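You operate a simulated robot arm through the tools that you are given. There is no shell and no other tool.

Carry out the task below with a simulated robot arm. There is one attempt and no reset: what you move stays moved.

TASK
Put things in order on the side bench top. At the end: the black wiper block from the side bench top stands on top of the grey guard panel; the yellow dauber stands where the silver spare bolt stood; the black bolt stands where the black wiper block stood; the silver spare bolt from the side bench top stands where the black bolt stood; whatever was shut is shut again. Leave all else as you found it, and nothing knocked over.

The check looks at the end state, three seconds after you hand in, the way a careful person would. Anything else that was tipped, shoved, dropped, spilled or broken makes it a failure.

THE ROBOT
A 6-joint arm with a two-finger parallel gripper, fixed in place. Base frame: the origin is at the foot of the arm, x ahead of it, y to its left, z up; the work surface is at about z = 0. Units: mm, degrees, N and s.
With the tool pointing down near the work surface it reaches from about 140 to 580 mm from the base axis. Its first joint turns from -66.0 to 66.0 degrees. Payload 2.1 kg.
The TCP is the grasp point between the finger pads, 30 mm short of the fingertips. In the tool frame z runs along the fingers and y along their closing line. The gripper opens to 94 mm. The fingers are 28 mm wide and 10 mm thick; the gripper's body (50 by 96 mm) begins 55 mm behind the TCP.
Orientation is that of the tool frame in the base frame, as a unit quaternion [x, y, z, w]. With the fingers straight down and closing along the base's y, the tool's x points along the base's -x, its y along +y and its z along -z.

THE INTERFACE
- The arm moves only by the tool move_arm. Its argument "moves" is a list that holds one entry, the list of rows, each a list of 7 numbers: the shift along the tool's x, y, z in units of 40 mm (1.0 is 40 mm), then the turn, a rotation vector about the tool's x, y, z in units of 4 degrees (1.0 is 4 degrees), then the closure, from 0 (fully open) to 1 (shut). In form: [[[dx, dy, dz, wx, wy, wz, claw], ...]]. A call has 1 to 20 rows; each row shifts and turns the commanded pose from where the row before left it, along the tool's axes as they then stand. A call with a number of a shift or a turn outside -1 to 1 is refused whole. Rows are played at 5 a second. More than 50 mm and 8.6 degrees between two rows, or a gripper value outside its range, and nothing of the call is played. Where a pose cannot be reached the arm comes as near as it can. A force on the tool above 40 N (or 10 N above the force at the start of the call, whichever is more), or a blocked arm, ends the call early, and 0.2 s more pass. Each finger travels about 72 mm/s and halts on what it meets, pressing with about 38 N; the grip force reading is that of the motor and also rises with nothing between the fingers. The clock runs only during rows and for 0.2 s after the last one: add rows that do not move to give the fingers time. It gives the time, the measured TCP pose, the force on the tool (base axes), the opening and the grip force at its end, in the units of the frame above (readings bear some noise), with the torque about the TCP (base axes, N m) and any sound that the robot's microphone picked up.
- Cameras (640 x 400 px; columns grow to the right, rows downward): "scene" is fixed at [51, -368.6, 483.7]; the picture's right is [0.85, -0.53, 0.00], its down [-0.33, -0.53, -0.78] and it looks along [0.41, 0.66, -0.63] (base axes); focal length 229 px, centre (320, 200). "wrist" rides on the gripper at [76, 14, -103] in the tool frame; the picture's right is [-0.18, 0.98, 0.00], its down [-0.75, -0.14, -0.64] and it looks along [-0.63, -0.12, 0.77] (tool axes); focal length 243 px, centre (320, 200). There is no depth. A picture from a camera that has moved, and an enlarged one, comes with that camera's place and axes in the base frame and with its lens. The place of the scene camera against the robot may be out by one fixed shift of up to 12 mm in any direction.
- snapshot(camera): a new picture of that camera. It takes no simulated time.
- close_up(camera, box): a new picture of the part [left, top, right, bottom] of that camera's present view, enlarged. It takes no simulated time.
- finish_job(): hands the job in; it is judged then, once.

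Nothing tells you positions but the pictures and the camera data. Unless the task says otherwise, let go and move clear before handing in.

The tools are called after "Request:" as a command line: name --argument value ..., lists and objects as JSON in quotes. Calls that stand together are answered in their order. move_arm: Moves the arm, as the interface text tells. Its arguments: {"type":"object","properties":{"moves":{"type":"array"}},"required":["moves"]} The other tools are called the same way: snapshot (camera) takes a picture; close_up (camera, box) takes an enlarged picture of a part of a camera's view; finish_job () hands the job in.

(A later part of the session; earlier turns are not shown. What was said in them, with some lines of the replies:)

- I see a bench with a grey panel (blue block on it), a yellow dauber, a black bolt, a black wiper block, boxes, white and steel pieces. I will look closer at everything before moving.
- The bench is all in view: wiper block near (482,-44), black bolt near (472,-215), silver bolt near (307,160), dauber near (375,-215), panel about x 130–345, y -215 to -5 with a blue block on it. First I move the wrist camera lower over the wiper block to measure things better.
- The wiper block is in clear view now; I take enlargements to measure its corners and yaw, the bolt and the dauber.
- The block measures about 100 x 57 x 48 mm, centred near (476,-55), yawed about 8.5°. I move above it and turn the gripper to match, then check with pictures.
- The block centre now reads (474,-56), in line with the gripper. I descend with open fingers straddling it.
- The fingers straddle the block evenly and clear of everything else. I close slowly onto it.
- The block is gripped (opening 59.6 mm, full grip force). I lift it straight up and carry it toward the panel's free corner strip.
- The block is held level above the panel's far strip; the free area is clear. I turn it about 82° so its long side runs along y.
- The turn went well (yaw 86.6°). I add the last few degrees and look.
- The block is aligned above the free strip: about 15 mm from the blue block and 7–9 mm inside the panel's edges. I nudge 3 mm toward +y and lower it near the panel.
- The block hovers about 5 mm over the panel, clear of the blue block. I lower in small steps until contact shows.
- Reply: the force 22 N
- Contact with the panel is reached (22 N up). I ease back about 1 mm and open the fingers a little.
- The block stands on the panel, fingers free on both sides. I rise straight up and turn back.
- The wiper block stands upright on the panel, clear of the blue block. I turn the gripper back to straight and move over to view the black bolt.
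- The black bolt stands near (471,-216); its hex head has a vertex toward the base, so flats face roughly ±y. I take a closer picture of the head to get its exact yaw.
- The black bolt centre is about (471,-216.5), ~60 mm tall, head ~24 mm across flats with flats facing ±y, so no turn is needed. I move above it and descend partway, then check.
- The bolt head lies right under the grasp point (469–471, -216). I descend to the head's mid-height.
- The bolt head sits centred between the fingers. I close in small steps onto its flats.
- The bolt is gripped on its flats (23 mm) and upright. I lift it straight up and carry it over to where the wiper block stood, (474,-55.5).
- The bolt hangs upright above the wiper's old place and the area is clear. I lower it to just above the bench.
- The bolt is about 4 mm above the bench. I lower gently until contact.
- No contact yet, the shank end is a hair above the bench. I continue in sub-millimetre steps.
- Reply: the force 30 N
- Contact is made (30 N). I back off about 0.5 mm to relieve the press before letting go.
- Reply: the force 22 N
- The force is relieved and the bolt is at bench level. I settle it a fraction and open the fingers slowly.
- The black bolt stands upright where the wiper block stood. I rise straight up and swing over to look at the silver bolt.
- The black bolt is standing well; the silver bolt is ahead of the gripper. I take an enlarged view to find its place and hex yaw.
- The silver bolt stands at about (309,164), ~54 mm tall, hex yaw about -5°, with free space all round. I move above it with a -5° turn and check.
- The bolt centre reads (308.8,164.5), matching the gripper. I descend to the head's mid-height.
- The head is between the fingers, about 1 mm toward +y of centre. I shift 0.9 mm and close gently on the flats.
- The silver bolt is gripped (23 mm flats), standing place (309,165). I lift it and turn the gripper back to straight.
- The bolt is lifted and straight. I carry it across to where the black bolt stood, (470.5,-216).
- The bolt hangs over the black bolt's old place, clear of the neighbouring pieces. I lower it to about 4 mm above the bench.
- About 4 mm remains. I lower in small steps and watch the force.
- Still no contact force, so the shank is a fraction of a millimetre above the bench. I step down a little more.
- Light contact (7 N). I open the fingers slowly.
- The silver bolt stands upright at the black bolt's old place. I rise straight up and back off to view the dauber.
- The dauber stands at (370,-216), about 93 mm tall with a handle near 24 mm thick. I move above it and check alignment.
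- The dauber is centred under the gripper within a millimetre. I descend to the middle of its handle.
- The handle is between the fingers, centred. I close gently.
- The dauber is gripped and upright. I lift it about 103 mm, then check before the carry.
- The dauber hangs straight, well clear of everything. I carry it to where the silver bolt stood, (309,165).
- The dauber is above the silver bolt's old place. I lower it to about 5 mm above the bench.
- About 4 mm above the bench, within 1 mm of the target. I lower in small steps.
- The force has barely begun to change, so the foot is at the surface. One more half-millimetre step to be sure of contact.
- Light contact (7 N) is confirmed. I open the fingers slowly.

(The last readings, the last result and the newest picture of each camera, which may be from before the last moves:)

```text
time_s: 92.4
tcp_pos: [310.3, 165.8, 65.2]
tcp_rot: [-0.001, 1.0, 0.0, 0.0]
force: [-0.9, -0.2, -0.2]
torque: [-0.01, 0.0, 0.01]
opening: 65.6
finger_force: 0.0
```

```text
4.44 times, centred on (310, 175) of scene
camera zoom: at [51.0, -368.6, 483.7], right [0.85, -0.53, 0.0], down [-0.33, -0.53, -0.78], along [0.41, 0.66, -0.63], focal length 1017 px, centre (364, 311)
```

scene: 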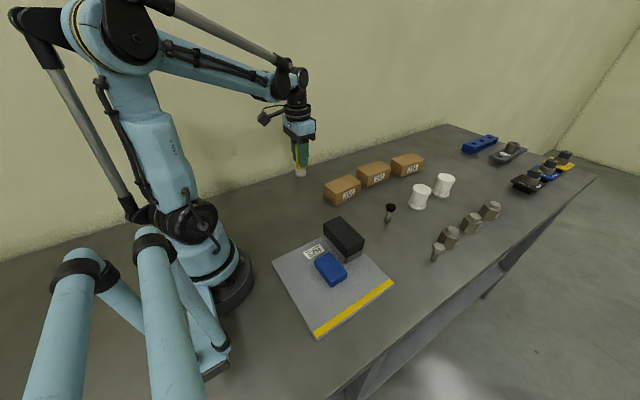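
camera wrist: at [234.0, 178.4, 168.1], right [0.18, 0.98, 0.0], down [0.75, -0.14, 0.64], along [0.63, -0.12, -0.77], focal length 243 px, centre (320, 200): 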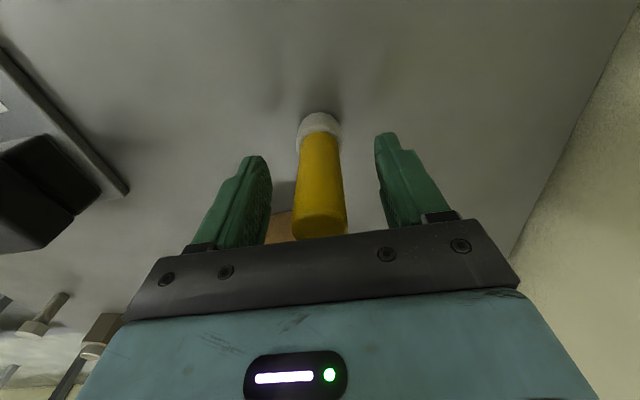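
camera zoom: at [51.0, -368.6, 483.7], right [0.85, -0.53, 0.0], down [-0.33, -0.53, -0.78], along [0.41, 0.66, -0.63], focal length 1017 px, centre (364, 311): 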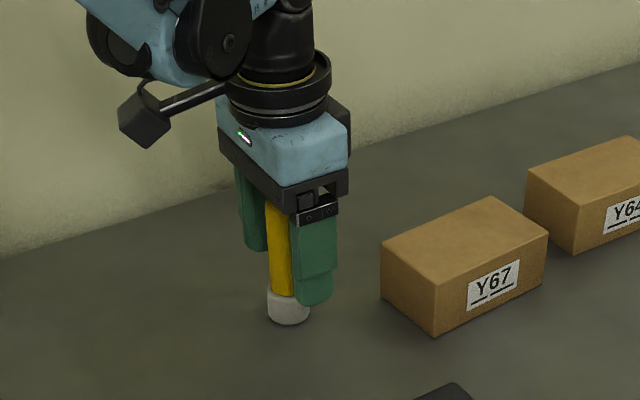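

The dauber stands free at the silver bolt's old place. I rise straight up and move clear, then look over the whole bench.

Request:
move_arm --moves '[[[0, 0, -0.2, 0, 0, 0, 0.3], [0, 0, -0.4, 0, 0, 0, 0.3], [0, 0, -0.6, 0, 0, 0, 0.3], [0, 0, -0.7, 0, 0, 0, 0.3], [0, 0, -0.7, 0, 0, 0, 0.3], [0, 0, -0.7, 0, 0, 0, 0.2], [0, 0, -0.7, 0, 0, 0, 0.1], [0, 0, -0.7, 0, 0, 0, 0], [0, -0.7, -0.4, 0, 0, 0, 0], [0, -0.7, -0.4, 0, 0, 0, 0], [0, -0.7, -0.4, 0, 0, 0, 0], [0, -0.7, -0.4, 0, 0, 0, 0], [0, -0.7, -0.4, 0, 0, 0, 0], [0, -0.7, 0, 0, 0, 0, 0], [0, -0.7, 0, 0, 0, 0, 0], [0, -0.7, 0, 0, 0, 0, 0], [0, 0, 0, 0, 0, 0, 0], [0, 0, 0, 0, 0, 0, 0]]]'

Request:
snapshot --camera "scene"

Request:
snapshot --camera "wrist"

Request:
close_up --camera "scene" --box '[260, 140, 420, 240]'

Request:
close_up --camera "scene" --box '[360, 160, 520, 300]'

Request:
close_up --camera "scene" --box '[260, 220, 420, 345]'

```text
time_s: 96.2
tcp_pos: [308.9, -60.0, 333.1]
tcp_rot: [-0.001, 1.0, 0.0, 0.0]
force: [0.0, 0.3, 1.3]
torque: [0.01, 0.0, 0.02]
opening: 94.0
finger_force: 0.0
```

```text
taken
```

scene: 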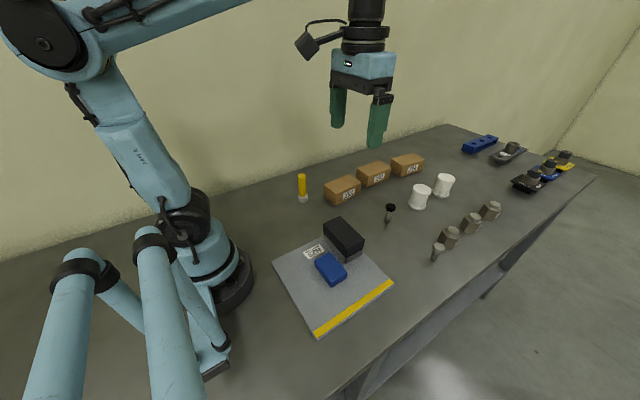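

```text
taken
camera wrist: at [233.6, -45.9, 435.7], right [0.18, 0.98, 0.0], down [0.75, -0.14, 0.64], along [0.63, -0.12, -0.77], focal length 243 px, centre (320, 200)
```

wrist: 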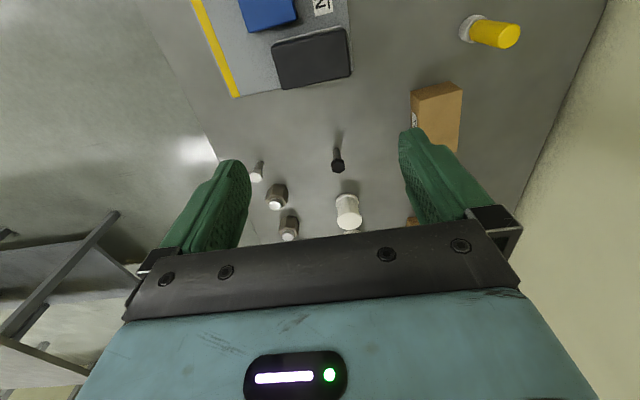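

```text
4.00 times, centred on (340, 190) of scene
camera zoom: at [51.0, -368.6, 483.7], right [0.85, -0.53, 0.0], down [-0.33, -0.53, -0.78], along [0.41, 0.66, -0.63], focal length 915 px, centre (240, 240)
```

zoom: 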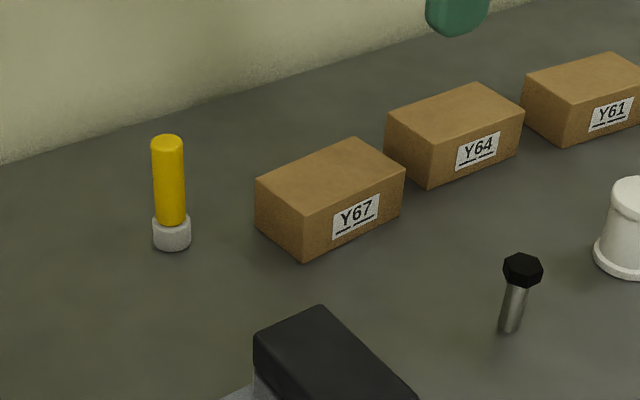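

```text
2.86 times, centred on (440, 230) of scene
camera zoom: at [51.0, -368.6, 483.7], right [0.85, -0.53, 0.0], down [-0.33, -0.53, -0.78], along [0.41, 0.66, -0.63], focal length 654 px, centre (-23, 114)
```

zoom: 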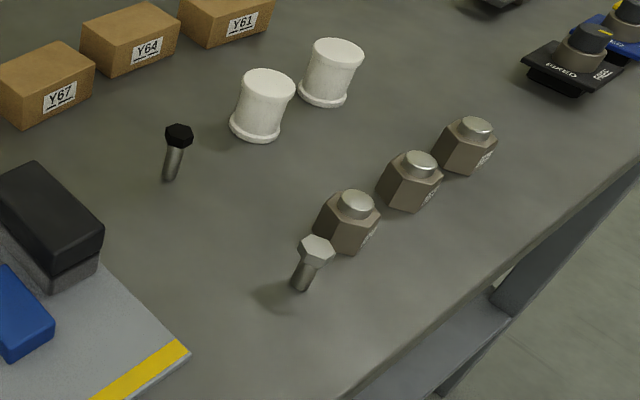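

```text
3.20 times, centred on (340, 282) of scene
camera zoom: at [51.0, -368.6, 483.7], right [0.85, -0.53, 0.0], down [-0.33, -0.53, -0.78], along [0.41, 0.66, -0.63], focal length 732 px, centre (256, -64)
```

zoom: 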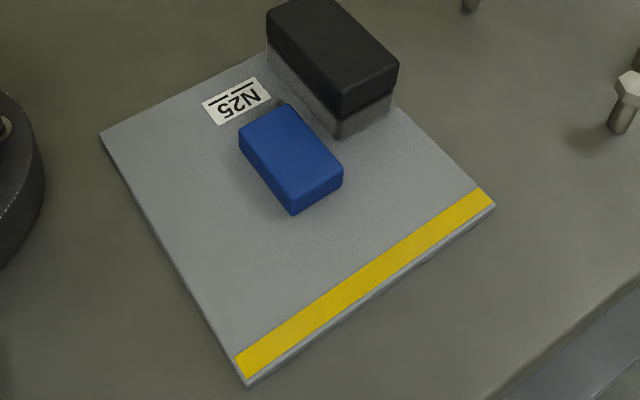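

All four items are in place: the wiper block stands on the grey panel beside the undisturbed blue block. The black bolt is where the wiper stood, the silver bolt where the black bolt stood, and the dauber where the silver bolt stood. Everything is upright, nothing else moved, nothing was opened, and the arm is clear, so I hand in.

Request:
finish_job

```text
The job is handed in.
```

The side bench is in order and the job is handed in. No pass or fail result came back, so this is based on the final pictures.

| Item | Where it stands now | How close |
|---|---|---|
| Black wiper block | On the grey guard panel, at the corner nearest the boxes | Inside the panel edges, about 15 mm from the blue block |
| Black bolt | Where the wiper block stood | Within a few millimetres |
| Silver spare bolt | Where the black bolt stood | Within about 2–3 mm |
| Yellow dauber | Where the silver spare bolt stood | Within about 1 mm |

All four are upright. The wiper block now lies about 80° round from how it stood before, so that it fits beside the blue block.

In the last pictures nothing else had moved or tipped. I found nothing shut on the bench and opened nothing. The gripper is empty and raised clear.
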